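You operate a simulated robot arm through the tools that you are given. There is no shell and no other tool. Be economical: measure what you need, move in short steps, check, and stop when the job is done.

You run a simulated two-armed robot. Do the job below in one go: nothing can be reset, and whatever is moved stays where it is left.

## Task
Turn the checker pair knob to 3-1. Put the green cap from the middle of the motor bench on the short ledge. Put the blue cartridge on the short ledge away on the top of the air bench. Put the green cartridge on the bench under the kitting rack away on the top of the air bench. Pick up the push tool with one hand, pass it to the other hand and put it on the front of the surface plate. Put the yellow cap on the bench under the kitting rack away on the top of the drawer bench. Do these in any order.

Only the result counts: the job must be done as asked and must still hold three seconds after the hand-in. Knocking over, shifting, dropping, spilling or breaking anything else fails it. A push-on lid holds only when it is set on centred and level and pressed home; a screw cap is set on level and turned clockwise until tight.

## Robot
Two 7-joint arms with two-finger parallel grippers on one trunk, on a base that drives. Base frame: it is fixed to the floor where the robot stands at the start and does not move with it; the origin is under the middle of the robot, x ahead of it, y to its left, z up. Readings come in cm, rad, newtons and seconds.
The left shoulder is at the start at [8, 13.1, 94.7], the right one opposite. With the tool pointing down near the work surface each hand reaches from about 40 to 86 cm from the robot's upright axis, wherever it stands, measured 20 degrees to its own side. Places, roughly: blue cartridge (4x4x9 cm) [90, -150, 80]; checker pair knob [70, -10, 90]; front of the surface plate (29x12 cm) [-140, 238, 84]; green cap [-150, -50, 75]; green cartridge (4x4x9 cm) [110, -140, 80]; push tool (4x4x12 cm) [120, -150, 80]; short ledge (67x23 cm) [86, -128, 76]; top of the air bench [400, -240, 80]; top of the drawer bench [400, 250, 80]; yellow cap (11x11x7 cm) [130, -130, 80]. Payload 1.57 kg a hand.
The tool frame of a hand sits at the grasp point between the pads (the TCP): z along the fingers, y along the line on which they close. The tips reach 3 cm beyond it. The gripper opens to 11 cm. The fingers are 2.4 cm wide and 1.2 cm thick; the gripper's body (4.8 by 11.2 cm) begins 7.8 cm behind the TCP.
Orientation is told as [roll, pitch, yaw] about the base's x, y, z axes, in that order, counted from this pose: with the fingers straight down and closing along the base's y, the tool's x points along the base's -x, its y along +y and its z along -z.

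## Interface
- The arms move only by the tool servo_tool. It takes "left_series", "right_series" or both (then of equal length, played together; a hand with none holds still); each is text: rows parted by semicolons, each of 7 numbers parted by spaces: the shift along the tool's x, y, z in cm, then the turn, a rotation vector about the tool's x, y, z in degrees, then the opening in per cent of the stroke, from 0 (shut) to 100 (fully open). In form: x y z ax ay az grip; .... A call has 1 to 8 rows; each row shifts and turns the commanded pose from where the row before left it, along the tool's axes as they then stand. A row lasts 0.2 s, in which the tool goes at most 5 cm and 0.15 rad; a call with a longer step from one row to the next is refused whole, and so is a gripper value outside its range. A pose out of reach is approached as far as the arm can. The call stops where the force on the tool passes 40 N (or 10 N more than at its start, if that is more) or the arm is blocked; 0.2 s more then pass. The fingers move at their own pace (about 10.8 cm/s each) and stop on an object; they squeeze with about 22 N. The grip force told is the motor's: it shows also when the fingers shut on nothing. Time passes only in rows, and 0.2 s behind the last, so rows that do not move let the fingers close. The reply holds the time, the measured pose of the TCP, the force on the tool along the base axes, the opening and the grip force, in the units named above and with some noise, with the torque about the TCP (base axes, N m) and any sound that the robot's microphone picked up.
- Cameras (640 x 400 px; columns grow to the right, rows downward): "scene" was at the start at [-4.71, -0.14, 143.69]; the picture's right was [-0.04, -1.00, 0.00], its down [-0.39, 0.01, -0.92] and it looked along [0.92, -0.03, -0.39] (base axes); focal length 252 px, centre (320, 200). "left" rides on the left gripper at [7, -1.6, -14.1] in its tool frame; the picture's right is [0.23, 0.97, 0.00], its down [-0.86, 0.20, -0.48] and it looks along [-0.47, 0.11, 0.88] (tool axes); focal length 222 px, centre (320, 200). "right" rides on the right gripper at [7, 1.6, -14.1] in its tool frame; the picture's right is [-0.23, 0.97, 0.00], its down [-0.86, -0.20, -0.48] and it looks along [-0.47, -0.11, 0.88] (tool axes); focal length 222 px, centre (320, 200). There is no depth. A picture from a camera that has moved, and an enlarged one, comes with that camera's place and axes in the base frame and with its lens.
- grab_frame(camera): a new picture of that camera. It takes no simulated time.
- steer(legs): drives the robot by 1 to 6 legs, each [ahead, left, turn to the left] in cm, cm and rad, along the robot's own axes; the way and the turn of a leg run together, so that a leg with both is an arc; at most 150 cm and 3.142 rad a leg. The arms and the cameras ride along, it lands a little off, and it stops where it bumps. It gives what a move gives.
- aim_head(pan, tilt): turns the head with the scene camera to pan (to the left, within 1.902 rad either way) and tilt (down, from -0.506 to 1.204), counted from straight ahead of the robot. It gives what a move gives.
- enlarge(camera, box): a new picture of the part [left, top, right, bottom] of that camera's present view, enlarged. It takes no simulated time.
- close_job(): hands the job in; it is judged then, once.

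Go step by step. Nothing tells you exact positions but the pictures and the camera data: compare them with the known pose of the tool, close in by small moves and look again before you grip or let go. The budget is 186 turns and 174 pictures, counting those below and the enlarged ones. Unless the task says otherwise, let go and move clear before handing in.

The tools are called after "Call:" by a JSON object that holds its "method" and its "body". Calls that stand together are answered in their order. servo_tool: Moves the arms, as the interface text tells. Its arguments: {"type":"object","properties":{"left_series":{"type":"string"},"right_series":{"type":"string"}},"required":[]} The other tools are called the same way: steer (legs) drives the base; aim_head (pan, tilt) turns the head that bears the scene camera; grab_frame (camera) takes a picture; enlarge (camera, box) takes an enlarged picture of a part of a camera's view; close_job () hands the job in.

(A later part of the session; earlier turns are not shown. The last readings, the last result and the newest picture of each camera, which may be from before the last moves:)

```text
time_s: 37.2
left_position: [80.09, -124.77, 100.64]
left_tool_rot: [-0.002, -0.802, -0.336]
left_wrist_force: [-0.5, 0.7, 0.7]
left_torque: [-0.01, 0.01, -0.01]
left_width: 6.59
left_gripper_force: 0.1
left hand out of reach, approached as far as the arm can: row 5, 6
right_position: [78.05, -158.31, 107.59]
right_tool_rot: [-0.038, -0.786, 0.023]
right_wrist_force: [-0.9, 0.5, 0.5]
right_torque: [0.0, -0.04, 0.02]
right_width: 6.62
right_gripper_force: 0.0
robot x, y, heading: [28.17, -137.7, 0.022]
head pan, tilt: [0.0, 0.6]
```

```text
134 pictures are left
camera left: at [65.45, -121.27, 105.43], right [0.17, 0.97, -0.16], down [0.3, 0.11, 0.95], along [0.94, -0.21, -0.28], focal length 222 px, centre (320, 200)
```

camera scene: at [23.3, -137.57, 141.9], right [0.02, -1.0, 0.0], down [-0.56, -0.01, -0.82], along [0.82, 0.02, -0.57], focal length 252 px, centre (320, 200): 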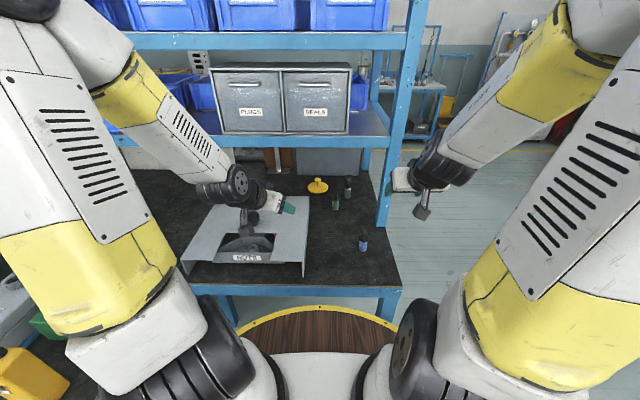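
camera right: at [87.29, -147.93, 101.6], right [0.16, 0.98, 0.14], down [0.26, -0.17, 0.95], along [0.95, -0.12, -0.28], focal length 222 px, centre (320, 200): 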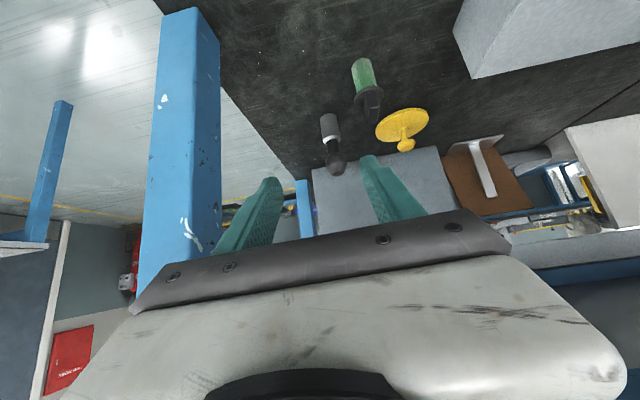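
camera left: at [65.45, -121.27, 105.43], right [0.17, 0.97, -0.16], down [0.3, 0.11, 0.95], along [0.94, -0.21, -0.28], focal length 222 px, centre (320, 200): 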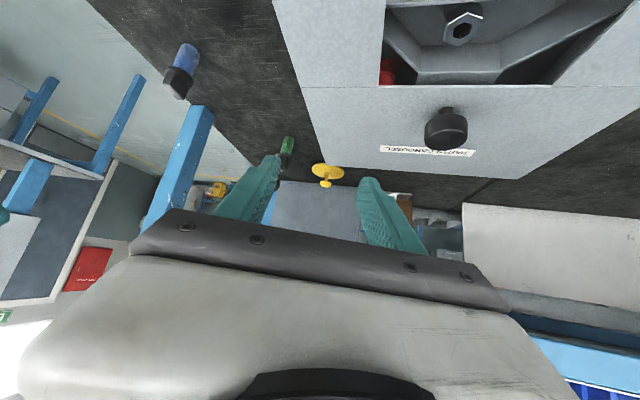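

Call:
{"method": "servo_tool", "body": {"right_series": "-1.05 -4 -1.07 0 0 0 60; -1.05 -4 -1.07 0 0 0 60; -1.05 -4 -1.07 0 0 0 60; -1.05 -4 -1.07 0 0 0 60", "left_series": "0 0 0 -4.63 0 -4.47 60; 0 0 0 -4.63 0 -4.47 60; 0 0 0 -4.63 0 -4.47 60; 0 0 0 0 0 0 60"}}

Call:
{"method": "servo_tool", "body": {"left_series": "-2.2 -3.37 2.6 0 0 0 60; -2.2 -3.37 2.6 0 0 0 60; -2.2 -3.37 2.6 0 0 0 60; -2.2 -3.37 2.6 0 0 0 60; -2.2 -3.37 2.6 0 0 0 60; -2.2 -3.37 2.6 0 0 0 60; -2.2 -3.37 2.6 0 0 0 60; 0 0 0 0 0 0 60"}}

Call:
{"method": "grab_frame", "body": {"camera": "scene"}}

Call:
{"method": "grab_frame", "body": {"camera": "left"}}

```text
time_s: 38.2
left_position: [81.15, -124.67, 100.9]
left_tool_rot: [0.002, -0.799, 0.001]
left_wrist_force: [0.3, 0.5, -0.4]
left_torque: [-0.01, 0.02, -0.01]
left_width: 6.61
left_gripper_force: 0.1
left hand out of reach, approached as far as the arm can: row 1
right_position: [77.92, -173.89, 114.27]
right_tool_rot: [-0.039, -0.791, 0.025]
right_wrist_force: [0.6, -0.2, 0.0]
right_torque: [-0.01, 0.03, -0.01]
right_width: 6.59
right_gripper_force: 0.0
robot x, y, heading: [28.39, -137.66, 0.024]
head pan, tilt: [0.0, 0.6]
```

```text
time_s: 40.0
left_position: [104.81, -147.89, 99.3]
left_tool_rot: [0.0, -0.803, 0.001]
left_wrist_force: [-0.1, -0.5, 0.0]
left_torque: [-0.01, -0.06, -0.02]
left_width: 6.58
left_gripper_force: 0.1
right_position: [77.85, -173.95, 114.15]
right_tool_rot: [-0.038, -0.793, 0.024]
right_wrist_force: [-0.2, -0.1, -1.1]
right_torque: [-0.02, -0.06, 0.0]
right_width: 6.61
right_gripper_force: 0.1
robot x, y, heading: [28.75, -137.93, 0.017]
head pan, tilt: [0.0, 0.6]
```

```text
133 pictures are left
camera scene: at [23.3, -137.59, 141.9], right [0.02, -1.0, 0.0], down [-0.56, -0.01, -0.82], along [0.82, 0.02, -0.57], focal length 252 px, centre (320, 200)
```

scene: 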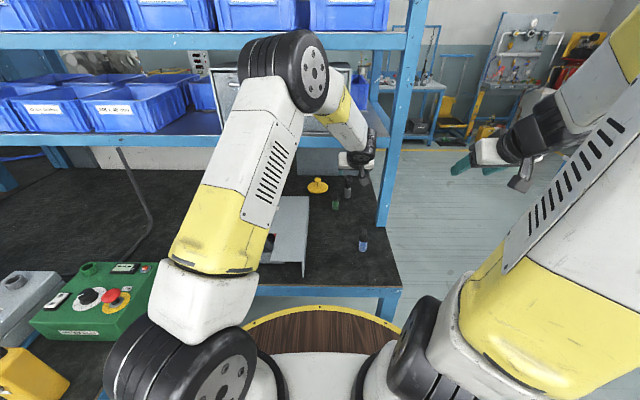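

```text
132 pictures are left
camera left: at [89.71, -149.52, 104.04], right [-0.16, 0.97, -0.16], down [0.25, 0.2, 0.95], along [0.96, 0.11, -0.28], focal length 222 px, centre (320, 200)
```

left: 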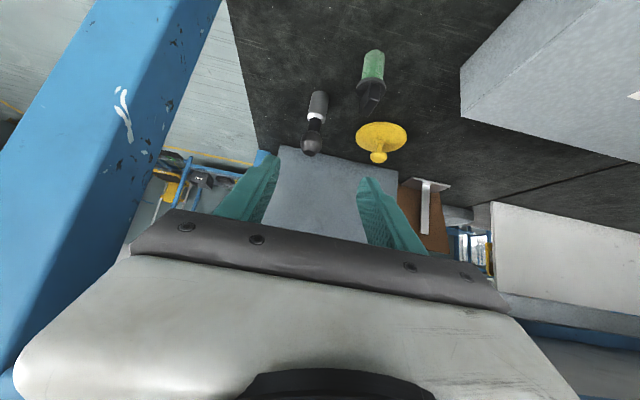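

The push tool is hemmed in by the green cartridge, so I'll take green first (left hand) and blue (right hand) to the air bench. I zoom in on the green cartridge.

Call:
{"method": "enlarge", "body": {"camera": "left", "box": [290, 30, 430, 180]}}

Call:
{"method": "enlarge", "body": {"camera": "scene", "box": [320, 175, 380, 260]}}

```text
2.67 times, centred on (360, 105) of left
camera zoom: at [89.71, -149.52, 104.04], right [-0.16, 0.97, -0.16], down [0.25, 0.2, 0.95], along [0.96, 0.11, -0.28], focal length 592 px, centre (213, 453)
```

zoom: 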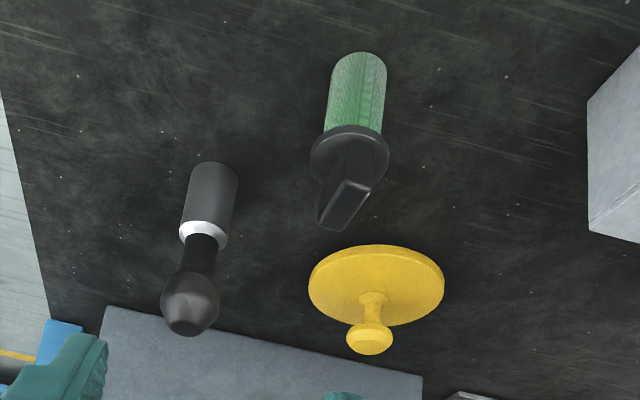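

```text
4.71 times, centred on (350, 218) of scene
camera zoom: at [23.3, -137.59, 141.9], right [0.02, -1.0, 0.0], down [-0.56, -0.01, -0.82], along [0.82, 0.02, -0.57], focal length 1184 px, centre (179, 118)
```

zoom: 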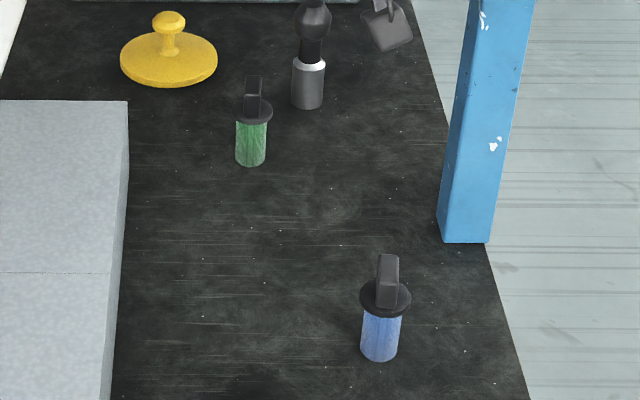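

Call:
{"method": "servo_tool", "body": {"left_series": "2.7 2.55 -0.4 0 0 0 50; 2.7 2.55 -0.4 0 0 0 40; 0.3 0 4 0 0 0 40; 0.2 0 4 0 0 0 40; 0 0 3 0 0 0 40; 0 0 0 0 0 0 40"}}

Call:
{"method": "grab_frame", "body": {"camera": "left"}}

Call:
{"method": "enlarge", "body": {"camera": "scene", "box": [270, 110, 400, 230]}}

```text
time_s: 41.4
left_position: [108.12, -143.22, 88.11]
left_tool_rot: [-0.001, -0.802, 0.0]
left_wrist_force: [1.2, -0.9, -0.2]
left_torque: [0.0, -0.01, 0.04]
left_width: 4.4
left_gripper_force: 0.0
right_position: [77.83, -174.0, 114.2]
right_tool_rot: [-0.04, -0.792, 0.024]
right_wrist_force: [0.7, 0.7, 0.0]
right_torque: [-0.01, 0.02, -0.02]
right_width: 6.57
right_gripper_force: 0.1
robot x, y, heading: [28.6, -137.94, 0.018]
head pan, tilt: [0.0, 0.6]
```

```text
129 pictures are left
camera left: at [93.05, -144.86, 92.84], right [-0.16, 0.97, -0.16], down [0.25, 0.2, 0.95], along [0.96, 0.11, -0.27], focal length 222 px, centre (320, 200)
```

left: 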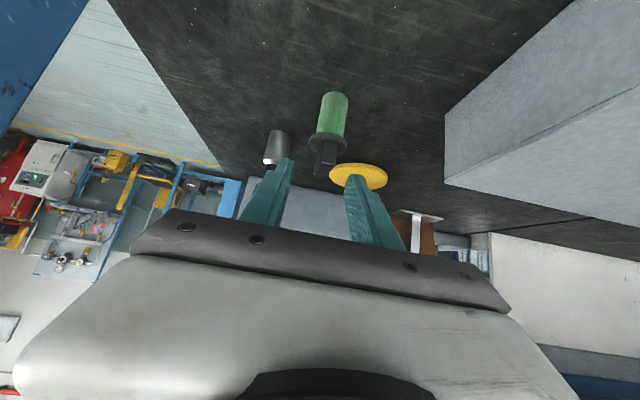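

```text
3.33 times, centred on (335, 170) of scene
camera zoom: at [23.3, -137.58, 141.9], right [0.02, -1.0, 0.0], down [-0.56, -0.01, -0.82], along [0.82, 0.02, -0.57], focal length 838 px, centre (270, 300)
```

zoom: 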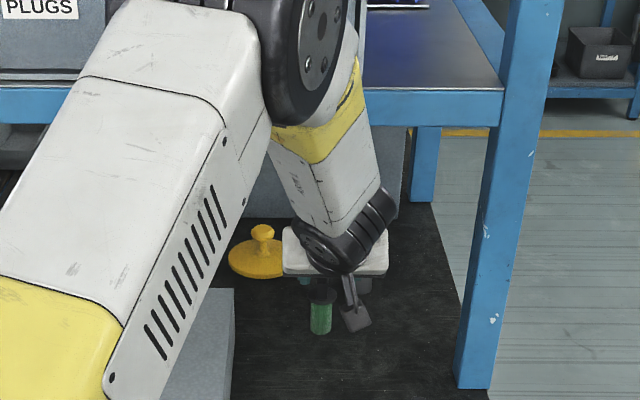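

Call:
{"method": "enlarge", "body": {"camera": "left", "box": [240, 80, 400, 220]}}

```text
2.86 times, centred on (320, 150) of left
camera zoom: at [93.05, -144.86, 92.84], right [-0.16, 0.97, -0.16], down [0.25, 0.2, 0.95], along [0.96, 0.11, -0.27], focal length 635 px, centre (320, 343)
```

zoom: 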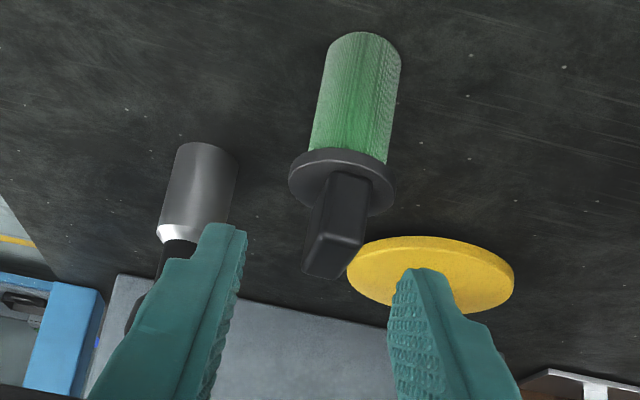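

Call:
{"method": "servo_tool", "body": {"left_series": "0.2 0.36 2.5 0 0 0 40; 0.24 0 2.6 0 0 0 40; 0 0 0 0 0 0 0; 0 0 0 0 0 0 0; 0 0 0 0 0 0 0"}}

Call:
{"method": "enlarge", "body": {"camera": "left", "box": [240, 80, 400, 220]}}

```text
time_s: 42.6
left_position: [111.27, -142.78, 84.15]
left_tool_rot: [0.0, -0.804, 0.001]
left_wrist_force: [0.1, 0.8, 0.0]
left_torque: [0.02, -0.02, -0.02]
left_width: 3.52
left_gripper_force: 22.1
right_position: [77.97, -173.96, 114.27]
right_tool_rot: [-0.041, -0.793, 0.024]
right_wrist_force: [0.0, 0.8, 1.0]
right_torque: [0.03, -0.01, -0.01]
right_width: 6.61
right_gripper_force: 0.1
robot x, y, heading: [28.41, -137.58, 0.02]
head pan, tilt: [0.0, 0.6]
```

```text
2.86 times, centred on (320, 150) of left
camera zoom: at [96.23, -144.44, 88.88], right [-0.16, 0.97, -0.16], down [0.25, 0.2, 0.95], along [0.96, 0.11, -0.28], focal length 635 px, centre (320, 343)
```

zoom: 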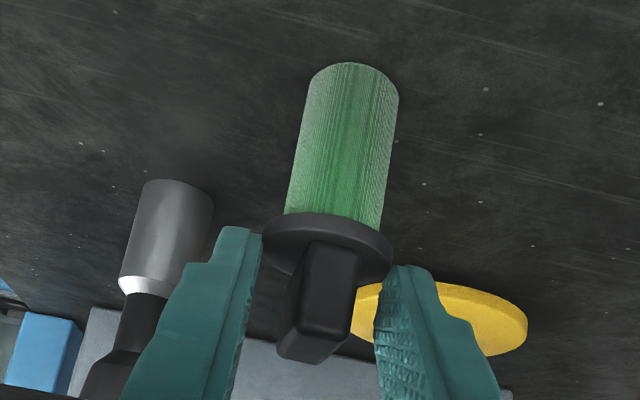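

The fingers caught the flange edge, not the fin. I'll open, raise about 1 cm and close again.

Call:
{"method": "servo_tool", "body": {"left_series": "0 0 0 0 0 0 40; -0.72 0 -0.7 0 0 0 40; 0 0 0 0 0 0 0; 0 0 0 0 0 0 0; 0 0 0 0 0 0 0"}}

Call:
{"method": "enlarge", "body": {"camera": "left", "box": [240, 80, 400, 220]}}

```text
time_s: 43.8
left_position: [111.4, -142.81, 84.97]
left_tool_rot: [0.0, -0.802, 0.003]
left_wrist_force: [0.0, 0.9, 0.4]
left_torque: [-0.01, 0.0, 0.01]
left_width: 1.41
left_gripper_force: 22.5
right_position: [77.98, -173.91, 114.18]
right_tool_rot: [-0.037, -0.792, 0.024]
right_wrist_force: [-1.2, 0.3, 0.6]
right_torque: [-0.01, 0.0, 0.02]
right_width: 6.59
right_gripper_force: 0.0
robot x, y, heading: [28.66, -138.16, 0.019]
head pan, tilt: [0.0, 0.6]
```

```text
2.86 times, centred on (320, 150) of left
camera zoom: at [96.21, -144.42, 89.78], right [-0.16, 0.97, -0.16], down [0.25, 0.2, 0.95], along [0.96, 0.11, -0.28], focal length 635 px, centre (320, 343)
```

zoom: 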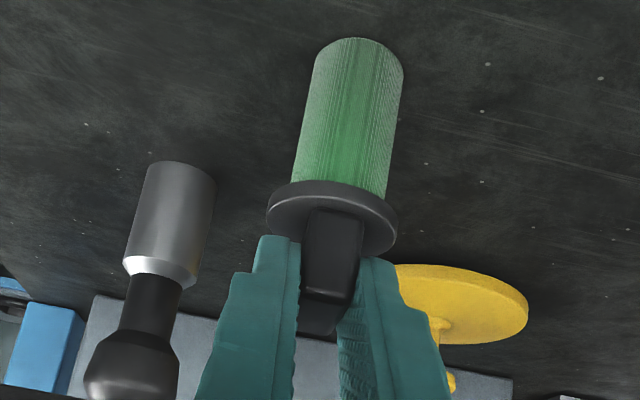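

Fin is held. Lift and draw back along the slant.

Call:
{"method": "servo_tool", "body": {"left_series": "-1.44 0 -1.39 0 0 0 0; -1.44 0 -1.39 0 0 0 0; 0 0 -4 0 0 0 0; 0 0 -4.5 0 0 0 0; 0 0 -4.5 0 0 0 0; 0 0 -4.5 0 0 0 0; 0 2 -4 0 0 0 0; 0 0 0 0 0 0 0"}}

Call:
{"method": "grab_frame", "body": {"camera": "scene"}}

Call:
{"method": "grab_frame", "body": {"camera": "left"}}

```text
time_s: 45.6
left_position: [95.92, -140.8, 104.2]
left_tool_rot: [0.0, -0.804, 0.001]
left_wrist_force: [1.9, -0.7, -0.5]
left_torque: [-0.01, 0.01, -0.02]
left_width: 1.42
left_gripper_force: 21.7
right_position: [77.87, -173.95, 114.26]
right_tool_rot: [-0.039, -0.794, 0.022]
right_wrist_force: [1.1, 0.0, -0.4]
right_torque: [0.0, 0.0, 0.01]
right_width: 6.61
right_gripper_force: 0.0
robot x, y, heading: [28.17, -138.03, 0.019]
head pan, tilt: [0.0, 0.6]
```

```text
124 pictures are left
camera scene: at [23.31, -137.59, 141.9], right [0.02, -1.0, 0.0], down [-0.56, -0.01, -0.82], along [0.82, 0.02, -0.57], focal length 252 px, centre (320, 200)
```

scene: 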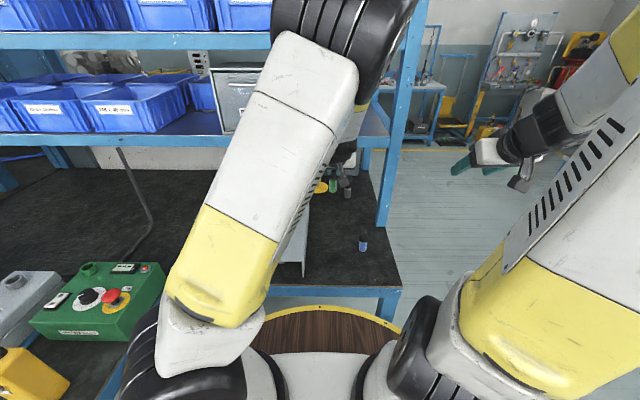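

```text
123 pictures are left
camera left: at [80.8, -142.5, 108.83], right [-0.16, 0.97, -0.16], down [0.25, 0.2, 0.95], along [0.96, 0.11, -0.28], focal length 222 px, centre (320, 200)
```

left: 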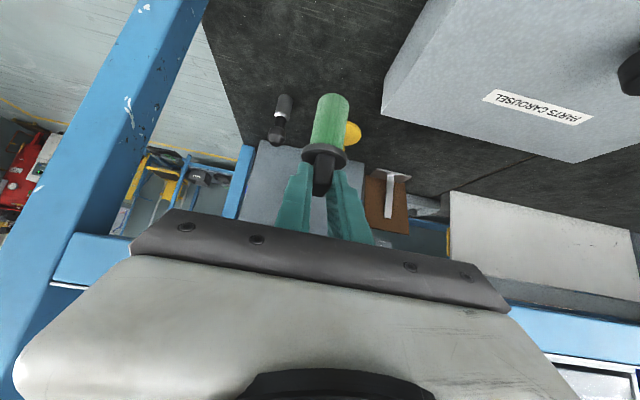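

Call:
{"method": "servo_tool", "body": {"left_series": "1.39 3.67 -1.44 0 0 0 0; 1.39 3.67 -1.44 0 0 0 0; 1.39 3.67 -1.44 0 0 0 0; 1.39 3.67 -1.44 0 0 0 0; 1.39 3.67 -1.44 0 0 0 0; 1.39 3.67 -1.44 0 0 0 0", "right_series": "0 0 0 0 7.6 0 60; 0 0 0 0 7.6 0 60; 0 0 0 0 7.6 0 60; 0 0 0 0 7.6 0 60; 0 0 0 0 7.6 0 60; 0 0 0 0 7.4 0 60"}}

Call:
{"method": "servo_tool", "body": {"right_series": "-1.9 4.5 0 0 0 0 50; -1.9 4.5 0 0 0 0 50; -1.9 4.5 0 0 0 0 50; -1.9 4.5 0 0 0 0 50; -1.9 4.5 0 0 0 0 40; 0 0 4.5 0 0 0 40; 0 0 4.5 0 0 0 40; 0 0 4 0 0 0 40"}}

Call:
{"method": "grab_frame", "body": {"camera": "right"}}

Call:
{"method": "grab_frame", "body": {"camera": "scene"}}

```text
time_s: 47.0
left_position: [83.98, -118.11, 104.07]
left_tool_rot: [0.0, -0.803, 0.001]
left_wrist_force: [0.0, -0.6, 0.4]
left_torque: [0.0, 0.01, 0.05]
left_width: 1.4
left_gripper_force: 21.6
right_position: [76.53, -172.37, 118.61]
right_tool_rot: [-0.035, -0.06, -0.001]
right_wrist_force: [-0.3, 0.6, -0.1]
right_torque: [0.01, 0.03, 0.0]
right_width: 6.61
right_gripper_force: 0.0
right hand out of reach, approached as far as the arm can: row 3, 6
robot x, y, heading: [28.48, -137.24, 0.021]
head pan, tilt: [0.0, 0.6]
```

```text
time_s: 48.8
left_position: [83.89, -116.38, 104.01]
left_tool_rot: [0.004, -0.8, 0.034]
left_wrist_force: [0.4, 0.5, -0.3]
left_torque: [-0.06, -0.02, 0.02]
left_width: 1.41
left_gripper_force: 21.7
right_position: [86.91, -150.41, 105.67]
right_tool_rot: [-0.015, -0.071, -0.01]
right_wrist_force: [0.6, -0.6, 0.4]
right_torque: [0.04, 0.01, 0.02]
right_width: 4.38
right_gripper_force: 0.1
robot x, y, heading: [28.63, -137.3, 0.021]
head pan, tilt: [0.0, 0.6]
```

```text
122 pictures are left
camera right: at [79.12, -148.58, 119.27], right [0.24, 0.97, 0.0], down [0.82, -0.2, 0.54], along [0.53, -0.13, -0.84], focal length 222 px, centre (320, 200)
```

right: 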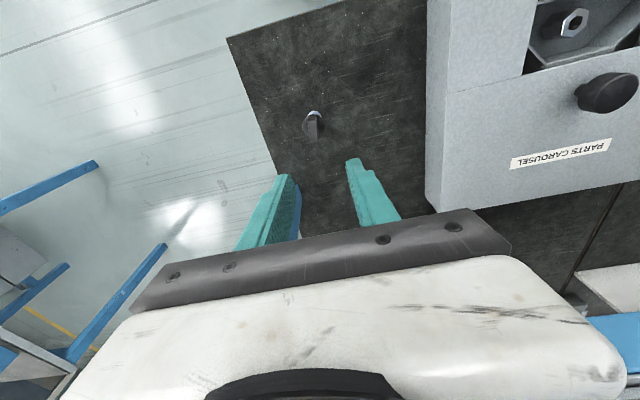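

```text
121 pictures are left
camera scene: at [23.29, -137.57, 141.9], right [0.02, -1.0, 0.0], down [-0.56, -0.01, -0.83], along [0.82, 0.02, -0.56], focal length 252 px, centre (320, 200)
```

scene: 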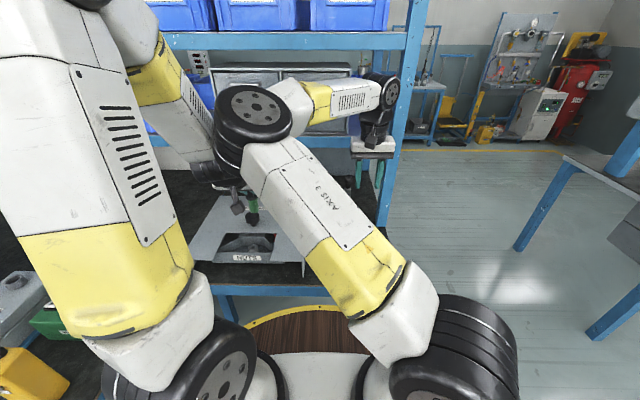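

The right elbow swung inward and brushed the left arm. I'll move the left hand further left, then look at the blue cartridge.

Call:
{"method": "servo_tool", "body": {"left_series": "0 3.5 0 0 0 0 0; 0 3.5 0 0 0 0 0; -0.5 3.5 -0.5 0 0 0 0; -0.5 3.5 -0.5 0 0 0 0", "right_series": "0 0 0 0.9 4 0 40; 0 0 0 0 0 0 40; 0 0 0 0 0 0 40; 0 0 0 0 0 0 40"}}

Call:
{"method": "enlarge", "body": {"camera": "right", "box": [260, 80, 390, 180]}}

Call:
{"method": "grab_frame", "body": {"camera": "scene"}}

```text
time_s: 49.8
left_position: [83.72, -104.67, 105.47]
left_tool_rot: [-0.001, -0.802, 0.001]
left_wrist_force: [-1.2, -0.2, 0.7]
left_torque: [0.04, 0.03, 0.02]
left_width: 1.42
left_gripper_force: 22.2
right_position: [87.05, -150.44, 105.15]
right_tool_rot: [-0.049, 0.011, -0.006]
right_wrist_force: [0.2, -0.1, 0.1]
right_torque: [0.0, 0.01, 0.0]
right_width: 4.39
right_gripper_force: 0.2
robot x, y, heading: [28.25, -137.69, 0.016]
head pan, tilt: [0.0, 0.6]
```

```text
4.00 times, centred on (325, 130) of right
camera zoom: at [80.24, -148.06, 119.23], right [0.23, 0.97, -0.05], down [0.86, -0.18, 0.48], along [0.46, -0.15, -0.88], focal length 888 px, centre (300, 480)
```

zoom: 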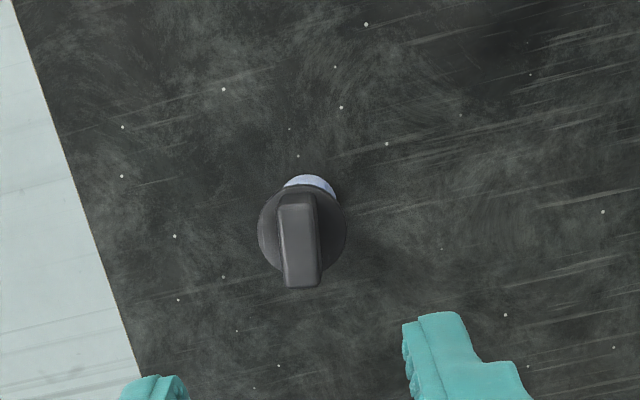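

```text
119 pictures are left
camera scene: at [23.31, -137.59, 141.9], right [0.02, -1.0, 0.0], down [-0.57, -0.01, -0.82], along [0.82, 0.02, -0.57], focal length 252 px, centre (320, 200)
```

scene: 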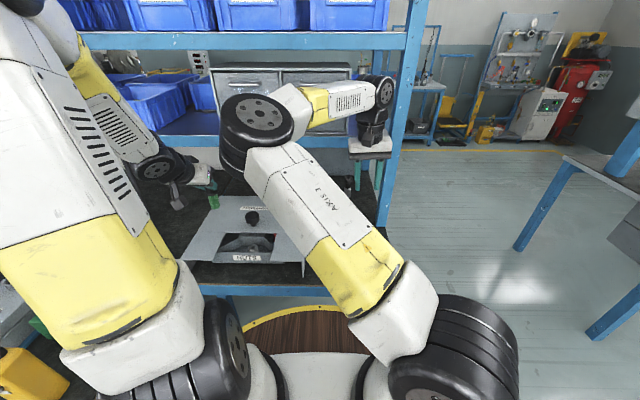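

Call:
{"method": "servo_tool", "body": {"right_series": "0 0 0 -2.8 -0.6 0 40; -1.45 -1.16 0 0 0 8 40; 0 0 4.5 0 0 0 40; 0 0 4.5 0 0 0 40; 0 0 4.5 0 0 0 40; 0 0 4 0 0 0 40; 0 0 0 0 0 0 40"}}

Call:
{"method": "enlarge", "body": {"camera": "right", "box": [240, 80, 400, 220]}}

Call:
{"method": "enlarge", "body": {"camera": "scene", "box": [310, 130, 420, 270]}}

```text
time_s: 51.4
left_position: [83.61, -104.6, 105.45]
left_tool_rot: [0.001, -0.804, 0.002]
left_wrist_force: [0.3, -0.1, -1.2]
left_torque: [0.01, 0.03, 0.0]
left_width: 1.41
left_gripper_force: 22.0
right_position: [88.51, -150.45, 88.53]
right_tool_rot: [0.001, -0.001, -0.146]
right_wrist_force: [0.0, 0.2, 0.9]
right_torque: [-0.01, -0.01, -0.02]
right_width: 4.41
right_gripper_force: 0.2
right hand out of reach, approached as far as the arm can: row 5, 6
robot x, y, heading: [28.57, -137.64, 0.017]
head pan, tilt: [0.0, 0.6]
```

```text
2.86 times, centred on (320, 150) of right
camera zoom: at [81.73, -147.81, 102.65], right [0.37, 0.93, 0.0], down [0.82, -0.32, 0.48], along [0.45, -0.18, -0.88], focal length 635 px, centre (320, 343)
```

zoom: 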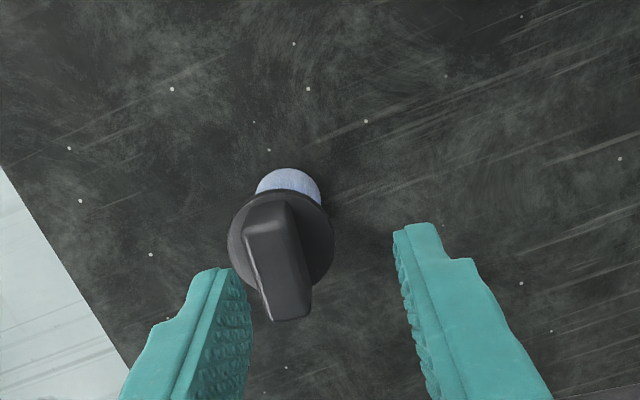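

```text
2.86 times, centred on (365, 200) of scene
camera zoom: at [23.3, -137.57, 141.9], right [0.02, -1.0, 0.0], down [-0.56, -0.01, -0.82], along [0.82, 0.02, -0.57], focal length 719 px, centre (191, 200)
```

zoom: 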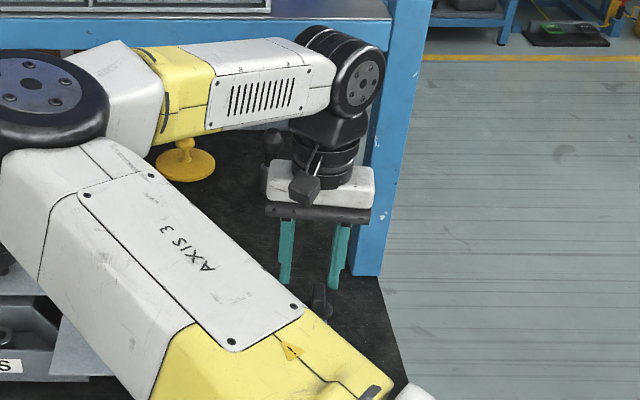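

Call:
{"method": "servo_tool", "body": {"right_series": "0 -1 0 0 0 0 40; 0 -0.3 1 0 0 0 40; 0 0 0 0 0 0 40"}}

```text
time_s: 52.2
left_position: [83.68, -104.54, 105.45]
left_tool_rot: [-0.001, -0.804, 0.004]
left_wrist_force: [-0.5, 0.5, -0.1]
left_torque: [0.0, 0.03, 0.01]
left_width: 1.4
left_gripper_force: 21.9
right_position: [87.45, -151.36, 88.64]
right_tool_rot: [-0.001, -0.003, -0.146]
right_wrist_force: [-0.3, -0.7, -0.4]
right_torque: [0.03, -0.02, 0.0]
right_width: 4.4
right_gripper_force: 0.0
right hand out of reach, approached as far as the arm can: row 1, 2
robot x, y, heading: [28.47, -138.06, 0.017]
head pan, tilt: [0.0, 0.6]
```

The right arm's elbow is folded inward and limits reach. I'll back up the hand the way it came to flip the elbow out, and use the slanted grasp.

Call:
{"method": "servo_tool", "body": {"right_series": "0 0 -4.8 0 0 -3 40; 0 -2.5 -4.2 0 0 -3 40; 0 -3 -3.9 0 0 -2.4 40; 0 -3 -3.9 0 0 0 40; 0 -3 -3.9 0 0 0 40; 0 -3 -3.9 0 0 0 40; 0 -3 -3.9 0 0 0 40; 0 -3 -2 0 0 0 40"}}

Call:
{"method": "servo_tool", "body": {"right_series": "0 0 0 0 -8 0 40; 0 0 0 0 -8 0 40; 0 0 0 0 -8 0 40; 0 0 0 0 -8 0 40; 0 0 0 0 -8 0 40; 0 0 0 0 -5.5 0 40"}}

Call:
{"method": "grab_frame", "body": {"camera": "scene"}}

```text
time_s: 54.0
left_position: [83.7, -104.67, 105.4]
left_tool_rot: [0.0, -0.803, 0.001]
left_wrist_force: [0.6, 0.5, 0.0]
left_torque: [-0.01, 0.0, 0.02]
left_width: 1.42
left_gripper_force: 21.9
right_position: [89.54, -152.49, 107.44]
right_tool_rot: [-0.001, 0.001, 0.0]
right_wrist_force: [0.4, 1.0, -0.5]
right_torque: [0.02, 0.0, -0.03]
right_width: 4.39
right_gripper_force: 0.1
right hand out of reach, approached as far as the arm can: row 2, 3, 4, 5, 6, 7, 8
robot x, y, heading: [28.47, -137.83, 0.019]
head pan, tilt: [0.0, 0.6]
```

```text
time_s: 55.4
left_position: [83.83, -104.68, 105.45]
left_tool_rot: [-0.001, -0.803, 0.001]
left_wrist_force: [0.0, 0.6, -0.2]
left_torque: [-0.03, -0.02, 0.0]
left_width: 1.41
left_gripper_force: 21.8
right_position: [89.46, -152.28, 107.42]
right_tool_rot: [-0.003, -0.796, -0.001]
right_wrist_force: [-0.5, 0.0, -0.5]
right_torque: [-0.02, 0.0, 0.0]
right_width: 4.39
right_gripper_force: 0.0
robot x, y, heading: [28.51, -137.64, 0.018]
head pan, tilt: [0.0, 0.6]
```

```text
116 pictures are left
camera scene: at [23.32, -137.55, 141.9], right [0.02, -1.0, 0.0], down [-0.57, -0.01, -0.82], along [0.82, 0.02, -0.57], focal length 252 px, centre (320, 200)
```

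scene: 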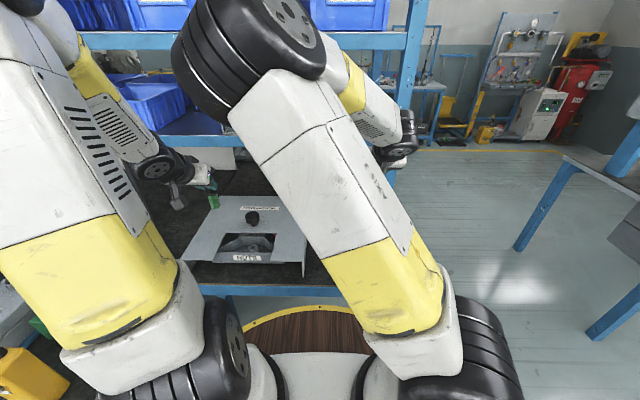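

Call:
{"method": "servo_tool", "body": {"right_series": "2.92 0.17 2.52 0 0 0 40; 2.92 0.17 2.52 0 0 0 40; 2.92 0.17 2.52 0 0 0 40; 2.92 0.17 2.52 0 0 0 40; 0 0 0 0 0 0 40"}}

Call:
{"method": "enlarge", "body": {"camera": "right", "box": [220, 60, 420, 220]}}

Call:
{"method": "grab_frame", "body": {"camera": "scene"}}

```text
time_s: 56.6
left_position: [83.74, -104.72, 105.38]
left_tool_rot: [0.0, -0.801, 0.002]
left_wrist_force: [-0.4, -0.4, 0.3]
left_torque: [-0.02, 0.0, 0.02]
left_width: 1.41
left_gripper_force: 22.3
right_position: [88.75, -151.56, 92.15]
right_tool_rot: [0.0, -0.795, 0.0]
right_wrist_force: [0.2, -0.2, -1.2]
right_torque: [0.02, 0.03, -0.02]
right_width: 4.38
right_gripper_force: 0.1
robot x, y, heading: [28.57, -137.91, 0.017]
head pan, tilt: [0.0, 0.6]
```

```text
2.50 times, centred on (320, 140) of right
camera zoom: at [73.86, -149.95, 97.07], right [0.16, 0.97, 0.16], down [0.26, -0.2, 0.95], along [0.95, -0.11, -0.28], focal length 555 px, centre (320, 350)
```

zoom: 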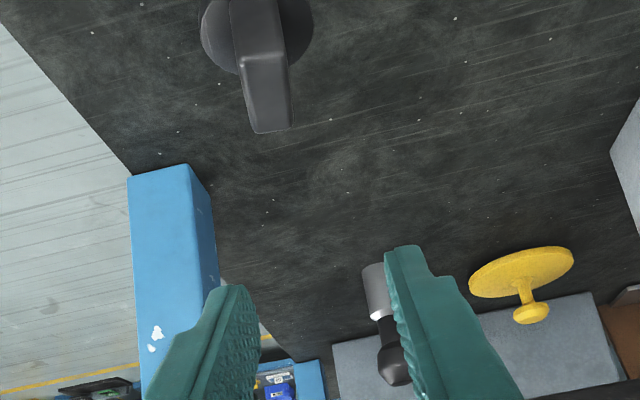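

```text
114 pictures are left
camera scene: at [23.3, -137.57, 141.9], right [0.02, -1.0, 0.0], down [-0.56, -0.01, -0.82], along [0.82, 0.02, -0.57], focal length 252 px, centre (320, 200)
```

scene: 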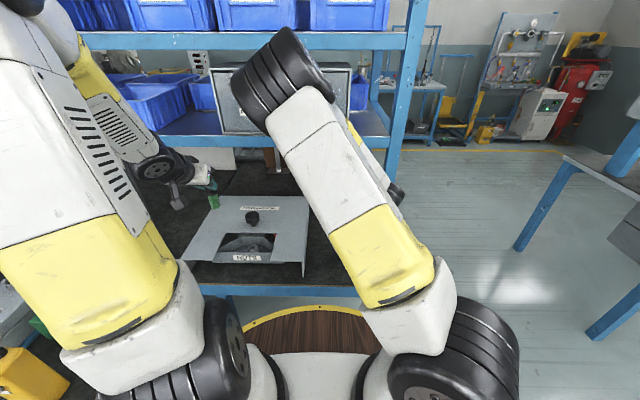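

Call:
{"method": "servo_tool", "body": {"right_series": "0 0 0 5.7 0 5.6 40; 1.5 -0.2 1 0 0 0 40; 1.5 0 1 0 0 0 40; 1.5 0 1 0 0 0 40; 1.4 0 0.95 0 0 0 40; 0 0 0 0 0 0 40"}}

Call:
{"method": "enlarge", "body": {"camera": "right", "box": [220, 60, 420, 220]}}

```text
time_s: 58.0
left_position: [83.71, -104.59, 105.41]
left_tool_rot: [-0.002, -0.803, 0.003]
left_wrist_force: [-1.2, -0.1, -0.7]
left_torque: [0.01, -0.02, 0.02]
left_width: 1.42
left_gripper_force: 22.1
right_position: [87.02, -151.43, 84.87]
right_tool_rot: [0.0, -0.796, -0.14]
right_wrist_force: [-0.3, 1.4, 0.8]
right_torque: [-0.03, 0.02, 0.0]
right_width: 4.41
right_gripper_force: 0.0
robot x, y, heading: [28.26, -137.68, 0.02]
head pan, tilt: [0.0, 0.6]
```

```text
2.50 times, centred on (320, 140) of right
camera zoom: at [72.43, -147.69, 89.87], right [0.29, 0.94, 0.16], down [0.23, -0.23, 0.95], along [0.93, -0.24, -0.28], focal length 555 px, centre (320, 350)
```

zoom: 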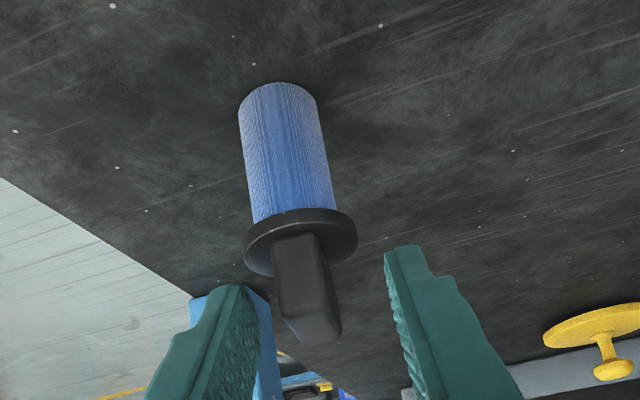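

Call:
{"method": "servo_tool", "body": {"right_series": "-0.4 -0.25 -0.4 0 0 0 40; 0 0 0 0 0 0 0; 0 0 0 0 0 0 0; 0 0 0 0 0 0 0"}}

Call:
{"method": "enlarge", "body": {"camera": "right", "box": [220, 60, 420, 220]}}

```text
time_s: 59.0
left_position: [83.69, -104.72, 105.47]
left_tool_rot: [0.0, -0.803, 0.002]
left_wrist_force: [1.0, 0.7, 0.1]
left_torque: [0.02, 0.01, 0.01]
left_width: 1.42
left_gripper_force: 22.2
right_position: [87.03, -151.72, 85.55]
right_tool_rot: [0.0, -0.794, -0.142]
right_wrist_force: [-0.1, 0.3, -0.6]
right_torque: [0.01, 0.0, 0.02]
right_width: 1.39
right_gripper_force: 22.4
robot x, y, heading: [28.33, -138.15, 0.015]
head pan, tilt: [0.0, 0.6]
```

```text
2.50 times, centred on (320, 140) of right
camera zoom: at [72.42, -148.05, 90.44], right [0.29, 0.94, 0.16], down [0.23, -0.23, 0.95], along [0.93, -0.24, -0.28], focal length 555 px, centre (320, 350)
```

zoom: 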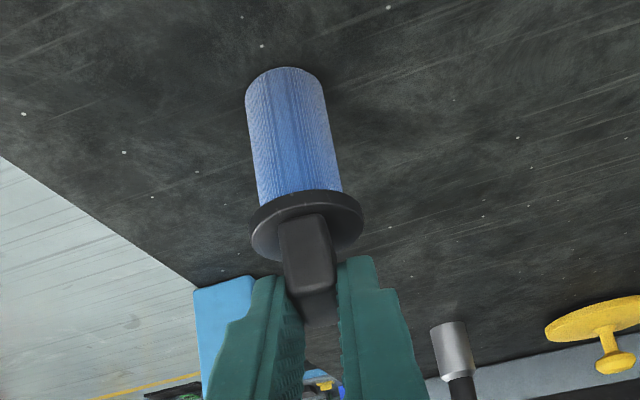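

Blue is held too. Lift, back the robot away and look along the passage at the right.

Call:
{"method": "servo_tool", "body": {"right_series": "-2.9 0 -2.8 0 0 0 0; -2.9 0 -2.8 0 0 0 0; -2.9 0 -2.8 0 0 0 0; -2.9 0 -2.8 0 0 0 0; 0 0 0 0 0 0 0"}}

Call:
{"method": "steer", "body": {"legs": [[-45, 0, 0], [0, -60, 0]]}}

Call:
{"method": "aim_head", "body": {"pan": -0.2, "tilt": 0.25}}

Call:
{"method": "grab_frame", "body": {"camera": "scene"}}

```text
time_s: 60.2
left_position: [83.64, -104.69, 105.45]
left_tool_rot: [0.0, -0.801, 0.002]
left_wrist_force: [0.1, -0.8, 0.5]
left_torque: [0.01, 0.03, -0.01]
left_width: 1.43
left_gripper_force: 21.5
right_position: [87.13, -151.82, 101.95]
right_tool_rot: [-0.003, -0.794, -0.138]
right_wrist_force: [0.3, 0.2, -0.6]
right_torque: [-0.02, 0.0, 0.04]
right_width: 1.41
right_gripper_force: 22.0
robot x, y, heading: [28.72, -137.67, 0.02]
head pan, tilt: [0.0, 0.6]
```

```text
time_s: 65.9
left_position: [39.2, -164.74, 105.4]
left_tool_rot: [-0.002, -0.803, 0.01]
left_wrist_force: [-0.4, 0.0, -1.4]
left_torque: [0.03, 0.03, -0.02]
left_width: 1.39
left_gripper_force: 21.6
right_position: [43.21, -211.98, 101.83]
right_tool_rot: [-0.001, -0.795, -0.129]
right_wrist_force: [0.9, 0.2, -1.2]
right_torque: [0.01, 0.02, -0.01]
right_width: 1.42
right_gripper_force: 21.8
robot x, y, heading: [-15.77, -198.3, 0.029]
head pan, tilt: [0.0, 0.6]
```

```text
time_s: 66.7
left_position: [39.2, -164.79, 105.51]
left_tool_rot: [-0.001, -0.802, 0.011]
left_wrist_force: [-0.6, 0.2, -0.2]
left_torque: [0.0, 0.03, 0.02]
left_width: 1.38
left_gripper_force: 22.2
right_position: [43.16, -211.84, 101.86]
right_tool_rot: [0.001, -0.795, -0.13]
right_wrist_force: [0.3, -0.1, -0.3]
right_torque: [0.02, 0.04, -0.02]
right_width: 1.42
right_gripper_force: 21.8
robot x, y, heading: [-15.77, -198.12, 0.029]
head pan, tilt: [-0.201, 0.25]
```

```text
111 pictures are left
camera scene: at [-20.41, -200.04, 145.12], right [-0.17, -0.99, 0.0], down [-0.24, 0.04, -0.97], along [0.95, -0.17, -0.25], focal length 252 px, centre (320, 200)
```

scene: 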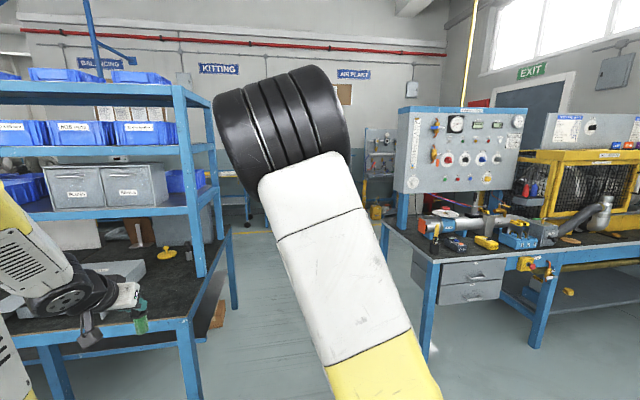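

The wall behind is signed AIR PLANT, with a gap between the rack bench and gauge bench at y≈-160…-278. I drive through its middle.

Call:
{"method": "steer", "body": {"legs": [[120, -21, -0.03]]}}

Call:
{"method": "aim_head", "body": {"pan": 0.25, "tilt": 0.3}}

Call:
{"method": "grab_frame", "body": {"camera": "scene"}}

Call:
{"method": "aim_head", "body": {"pan": -0.5, "tilt": 0.3}}

Call:
{"method": "grab_frame", "body": {"camera": "scene"}}

```text
time_s: 73.0
left_position: [162.37, -183.98, 105.47]
left_tool_rot: [0.0, -0.803, -0.006]
left_wrist_force: [-0.7, 0.0, -0.5]
left_torque: [-0.02, 0.0, 0.02]
left_width: 1.42
left_gripper_force: 21.9
right_position: [165.4, -231.12, 101.77]
right_tool_rot: [0.0, -0.796, -0.147]
right_wrist_force: [-0.1, 0.4, -0.3]
right_torque: [-0.01, 0.01, -0.02]
right_width: 1.37
right_gripper_force: 21.8
robot x, y, heading: [106.78, -216.53, 0.013]
head pan, tilt: [-0.201, 0.25]
```

```text
time_s: 73.9
left_position: [162.43, -183.87, 105.44]
left_tool_rot: [0.0, -0.803, -0.004]
left_wrist_force: [-0.3, 0.1, -0.9]
left_torque: [0.02, 0.0, -0.03]
left_width: 1.39
left_gripper_force: 22.5
right_position: [165.38, -231.15, 101.84]
right_tool_rot: [-0.002, -0.795, -0.147]
right_wrist_force: [-0.1, -0.7, 0.1]
right_torque: [-0.02, 0.02, -0.02]
right_width: 1.42
right_gripper_force: 22.0
robot x, y, heading: [106.56, -216.65, 0.01]
head pan, tilt: [0.25, 0.3]
```

```text
110 pictures are left
camera scene: at [101.94, -214.2, 144.65], right [0.26, -0.97, 0.0], down [-0.29, -0.08, -0.96], along [0.92, 0.25, -0.3], focal length 252 px, centre (320, 200)
```

scene: 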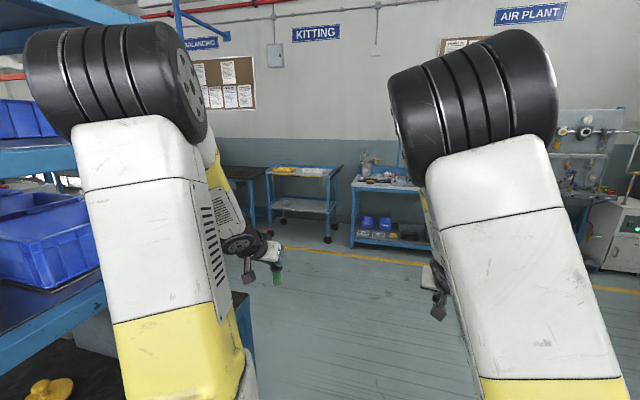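

```text
time_s: 75.0
left_position: [162.41, -183.95, 105.48]
left_tool_rot: [0.0, -0.802, -0.005]
left_wrist_force: [0.3, -1.0, 0.3]
left_torque: [-0.01, 0.01, -0.05]
left_width: 1.42
left_gripper_force: 22.1
right_position: [165.48, -231.32, 101.84]
right_tool_rot: [0.0, -0.793, -0.149]
right_wrist_force: [0.7, 0.2, -0.4]
right_torque: [0.01, 0.01, -0.04]
right_width: 1.4
right_gripper_force: 22.3
robot x, y, heading: [106.98, -216.65, 0.014]
head pan, tilt: [-0.499, 0.3]
```

```text
109 pictures are left
camera scene: at [101.16, -220.97, 144.65], right [-0.47, -0.88, 0.0], down [-0.26, 0.14, -0.96], along [0.84, -0.45, -0.3], focal length 252 px, centre (320, 200)
```

scene: 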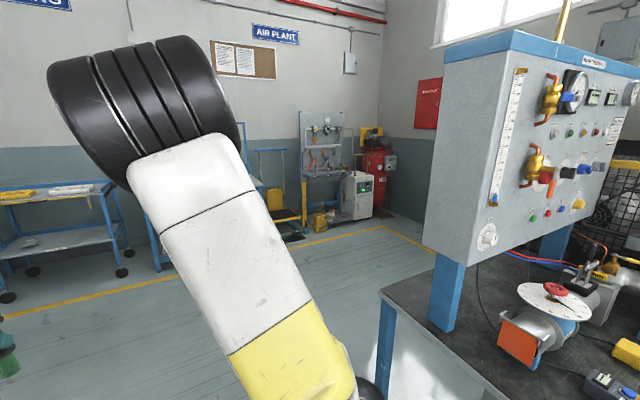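

The air bench is the one with blue bins below at about (400,-240). I drive nearer.

Call:
{"method": "steer", "body": {"legs": [[135, -14, 0]]}}

Call:
{"method": "aim_head", "body": {"pan": 0.1, "tilt": 0.4}}

Call:
{"method": "grab_frame", "body": {"camera": "scene"}}

Call:
{"method": "grab_frame", "body": {"camera": "left"}}

```text
time_s: 81.9
left_position: [299.3, -195.1, 105.41]
left_tool_rot: [0.0, -0.802, 0.01]
left_wrist_force: [0.3, 0.5, -0.1]
left_torque: [0.01, 0.01, -0.03]
left_width: 1.41
left_gripper_force: 21.4
right_position: [303.28, -242.36, 101.99]
right_tool_rot: [-0.001, -0.794, -0.131]
right_wrist_force: [-0.8, 0.3, -0.9]
right_torque: [0.04, 0.04, 0.03]
right_width: 1.41
right_gripper_force: 21.6
robot x, y, heading: [244.18, -228.49, 0.024]
head pan, tilt: [-0.499, 0.3]
```

```text
time_s: 82.9
left_position: [299.4, -195.16, 105.47]
left_tool_rot: [0.0, -0.804, 0.012]
left_wrist_force: [1.8, -0.5, -0.6]
left_torque: [-0.01, 0.0, -0.03]
left_width: 1.42
left_gripper_force: 22.2
right_position: [303.33, -242.23, 101.89]
right_tool_rot: [0.0, -0.794, -0.131]
right_wrist_force: [-0.3, 0.7, -0.9]
right_torque: [-0.01, 0.0, 0.01]
right_width: 1.41
right_gripper_force: 22.2
robot x, y, heading: [244.24, -228.73, 0.027]
head pan, tilt: [0.099, 0.4]
```

```text
108 pictures are left
camera scene: at [239.66, -227.65, 143.73], right [0.13, -0.99, 0.0], down [-0.39, -0.05, -0.92], along [0.91, 0.12, -0.39], focal length 252 px, centre (320, 200)
```

scene: 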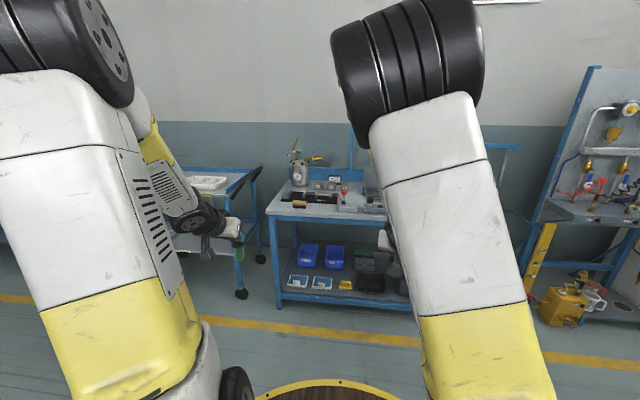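

```text
107 pictures are left
camera left: at [284.32, -196.87, 110.22], right [-0.17, 0.97, -0.16], down [0.25, 0.2, 0.95], along [0.95, 0.12, -0.28], focal length 222 px, centre (320, 200)
```

left: 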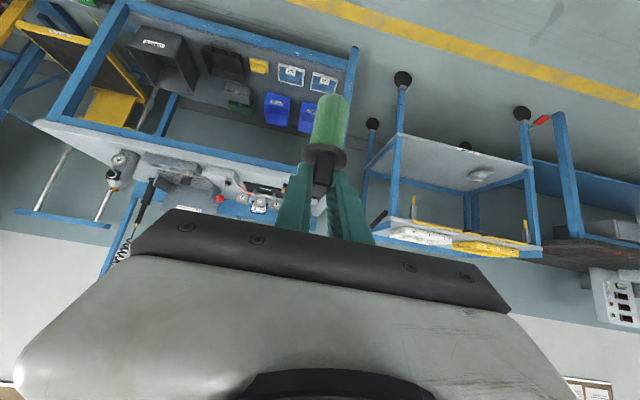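

Call:
{"method": "grab_frame", "body": {"camera": "right"}}

Call:
{"method": "enlarge", "body": {"camera": "scene", "box": [250, 130, 400, 320]}}

```text
106 pictures are left
camera right: at [288.64, -238.74, 106.76], right [0.28, 0.94, 0.16], down [0.23, -0.23, 0.95], along [0.93, -0.23, -0.28], focal length 222 px, centre (320, 200)
```

right: 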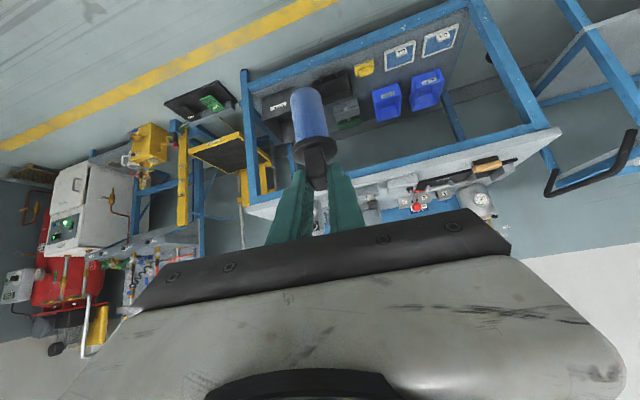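

```text
2.11 times, centred on (325, 225) of scene
camera zoom: at [239.66, -227.65, 143.73], right [0.13, -0.99, 0.0], down [-0.39, -0.05, -0.92], along [0.91, 0.12, -0.39], focal length 530 px, centre (310, 147)
```

zoom: 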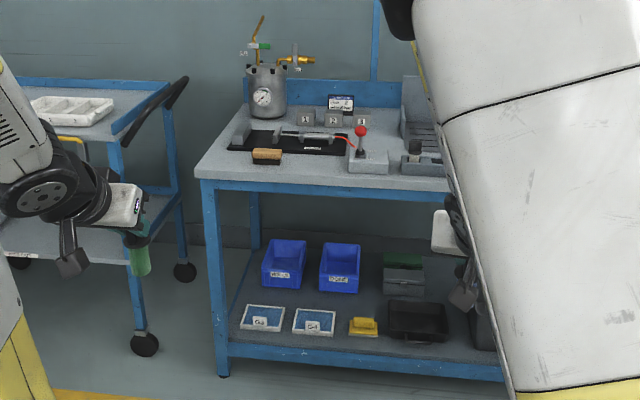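

Call:
{"method": "steer", "body": {"legs": [[50, 0, -0.025]]}}

Call:
{"method": "servo_tool", "body": {"right_series": "0 -4.5 0 0 0 0 0; 0 -4.5 0 0 0 0 0; 0 -4.5 0 0 0 0 0; 0 -4.5 0 0 0 0 0; 0 -4 0 0 0 0 0"}}

Call:
{"method": "aim_head", "body": {"pan": 0, "tilt": 0.6}}

Call:
{"method": "grab_frame", "body": {"camera": "scene"}}

```text
time_s: 85.9
left_position: [351.85, -196.43, 105.39]
left_tool_rot: [-0.001, -0.802, -0.023]
left_wrist_force: [0.2, 0.1, -0.5]
left_torque: [-0.02, 0.05, 0.0]
left_width: 1.4
left_gripper_force: 21.1
right_position: [354.19, -243.67, 101.76]
right_tool_rot: [-0.001, -0.794, -0.161]
right_wrist_force: [0.0, -1.1, -0.4]
right_torque: [-0.01, 0.0, -0.01]
right_width: 1.4
right_gripper_force: 21.9
robot x, y, heading: [296.01, -228.46, -0.003]
head pan, tilt: [0.099, 0.4]
```

```text
time_s: 87.1
left_position: [351.88, -196.44, 105.4]
left_tool_rot: [0.0, -0.803, -0.022]
left_wrist_force: [-0.6, -0.1, -0.3]
left_torque: [0.01, 0.02, 0.0]
left_width: 1.39
left_gripper_force: 21.8
right_position: [350.73, -260.68, 104.06]
right_tool_rot: [0.0, -0.793, -0.164]
right_wrist_force: [-0.1, 0.7, 0.3]
right_torque: [0.01, 0.0, -0.01]
right_width: 1.42
right_gripper_force: 22.1
right hand out of reach, approached as far as the arm can: row 4, 5
robot x, y, heading: [295.7, -228.22, -0.004]
head pan, tilt: [0.099, 0.4]
```

```text
time_s: 87.8
left_position: [351.93, -196.22, 105.43]
left_tool_rot: [0.0, -0.803, -0.024]
left_wrist_force: [0.4, -0.8, 0.0]
left_torque: [0.01, 0.01, -0.01]
left_width: 1.43
left_gripper_force: 21.9
right_position: [350.75, -260.51, 104.09]
right_tool_rot: [0.0, -0.795, -0.163]
right_wrist_force: [0.0, -0.1, -0.1]
right_torque: [0.01, 0.0, -0.02]
right_width: 1.42
right_gripper_force: 21.6
robot x, y, heading: [295.92, -228.06, -0.006]
head pan, tilt: [0.0, 0.6]
```

```text
104 pictures are left
camera scene: at [290.77, -227.85, 141.91], right [-0.01, -1.0, 0.0], down [-0.56, 0.0, -0.83], along [0.83, 0.0, -0.56], focal length 252 px, centre (320, 200)
```

scene: 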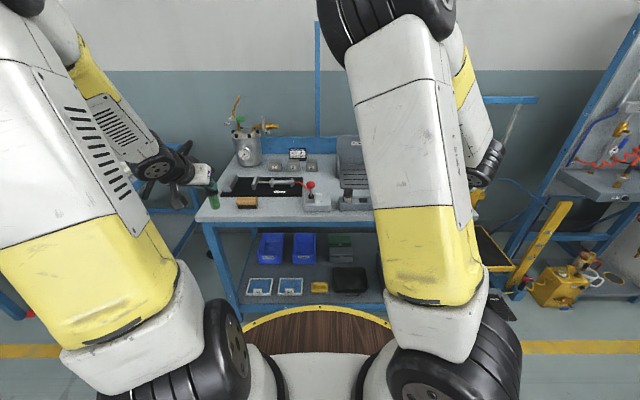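

Call:
{"method": "grab_frame", "body": {"camera": "right"}}

Call:
{"method": "enlarge", "body": {"camera": "scene", "box": [190, 150, 380, 240]}}

Call:
{"method": "grab_frame", "body": {"camera": "left"}}

```text
103 pictures are left
camera right: at [336.31, -256.61, 108.96], right [0.31, 0.94, 0.16], down [0.22, -0.24, 0.95], along [0.92, -0.26, -0.28], focal length 222 px, centre (320, 200)
```

right: 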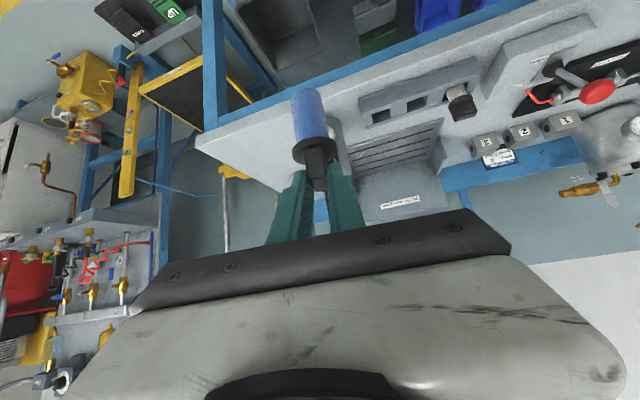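

```text
3.37 times, centred on (285, 195) of scene
camera zoom: at [290.77, -227.85, 141.91], right [-0.01, -1.0, 0.0], down [-0.56, 0.0, -0.83], along [0.83, 0.0, -0.56], focal length 847 px, centre (438, 217)
```

zoom: 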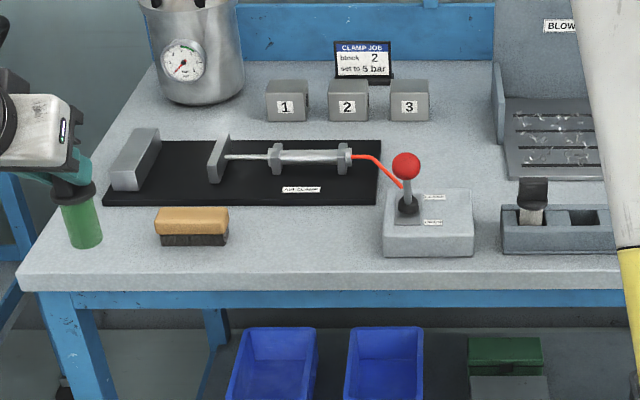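

```text
101 pictures are left
camera left: at [336.78, -197.62, 110.22], right [-0.14, 0.98, -0.16], down [0.25, 0.19, 0.95], along [0.96, 0.09, -0.28], focal length 222 px, centre (320, 200)
```

left: 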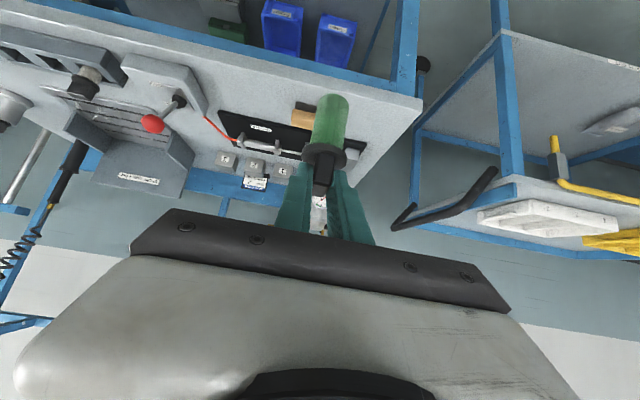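

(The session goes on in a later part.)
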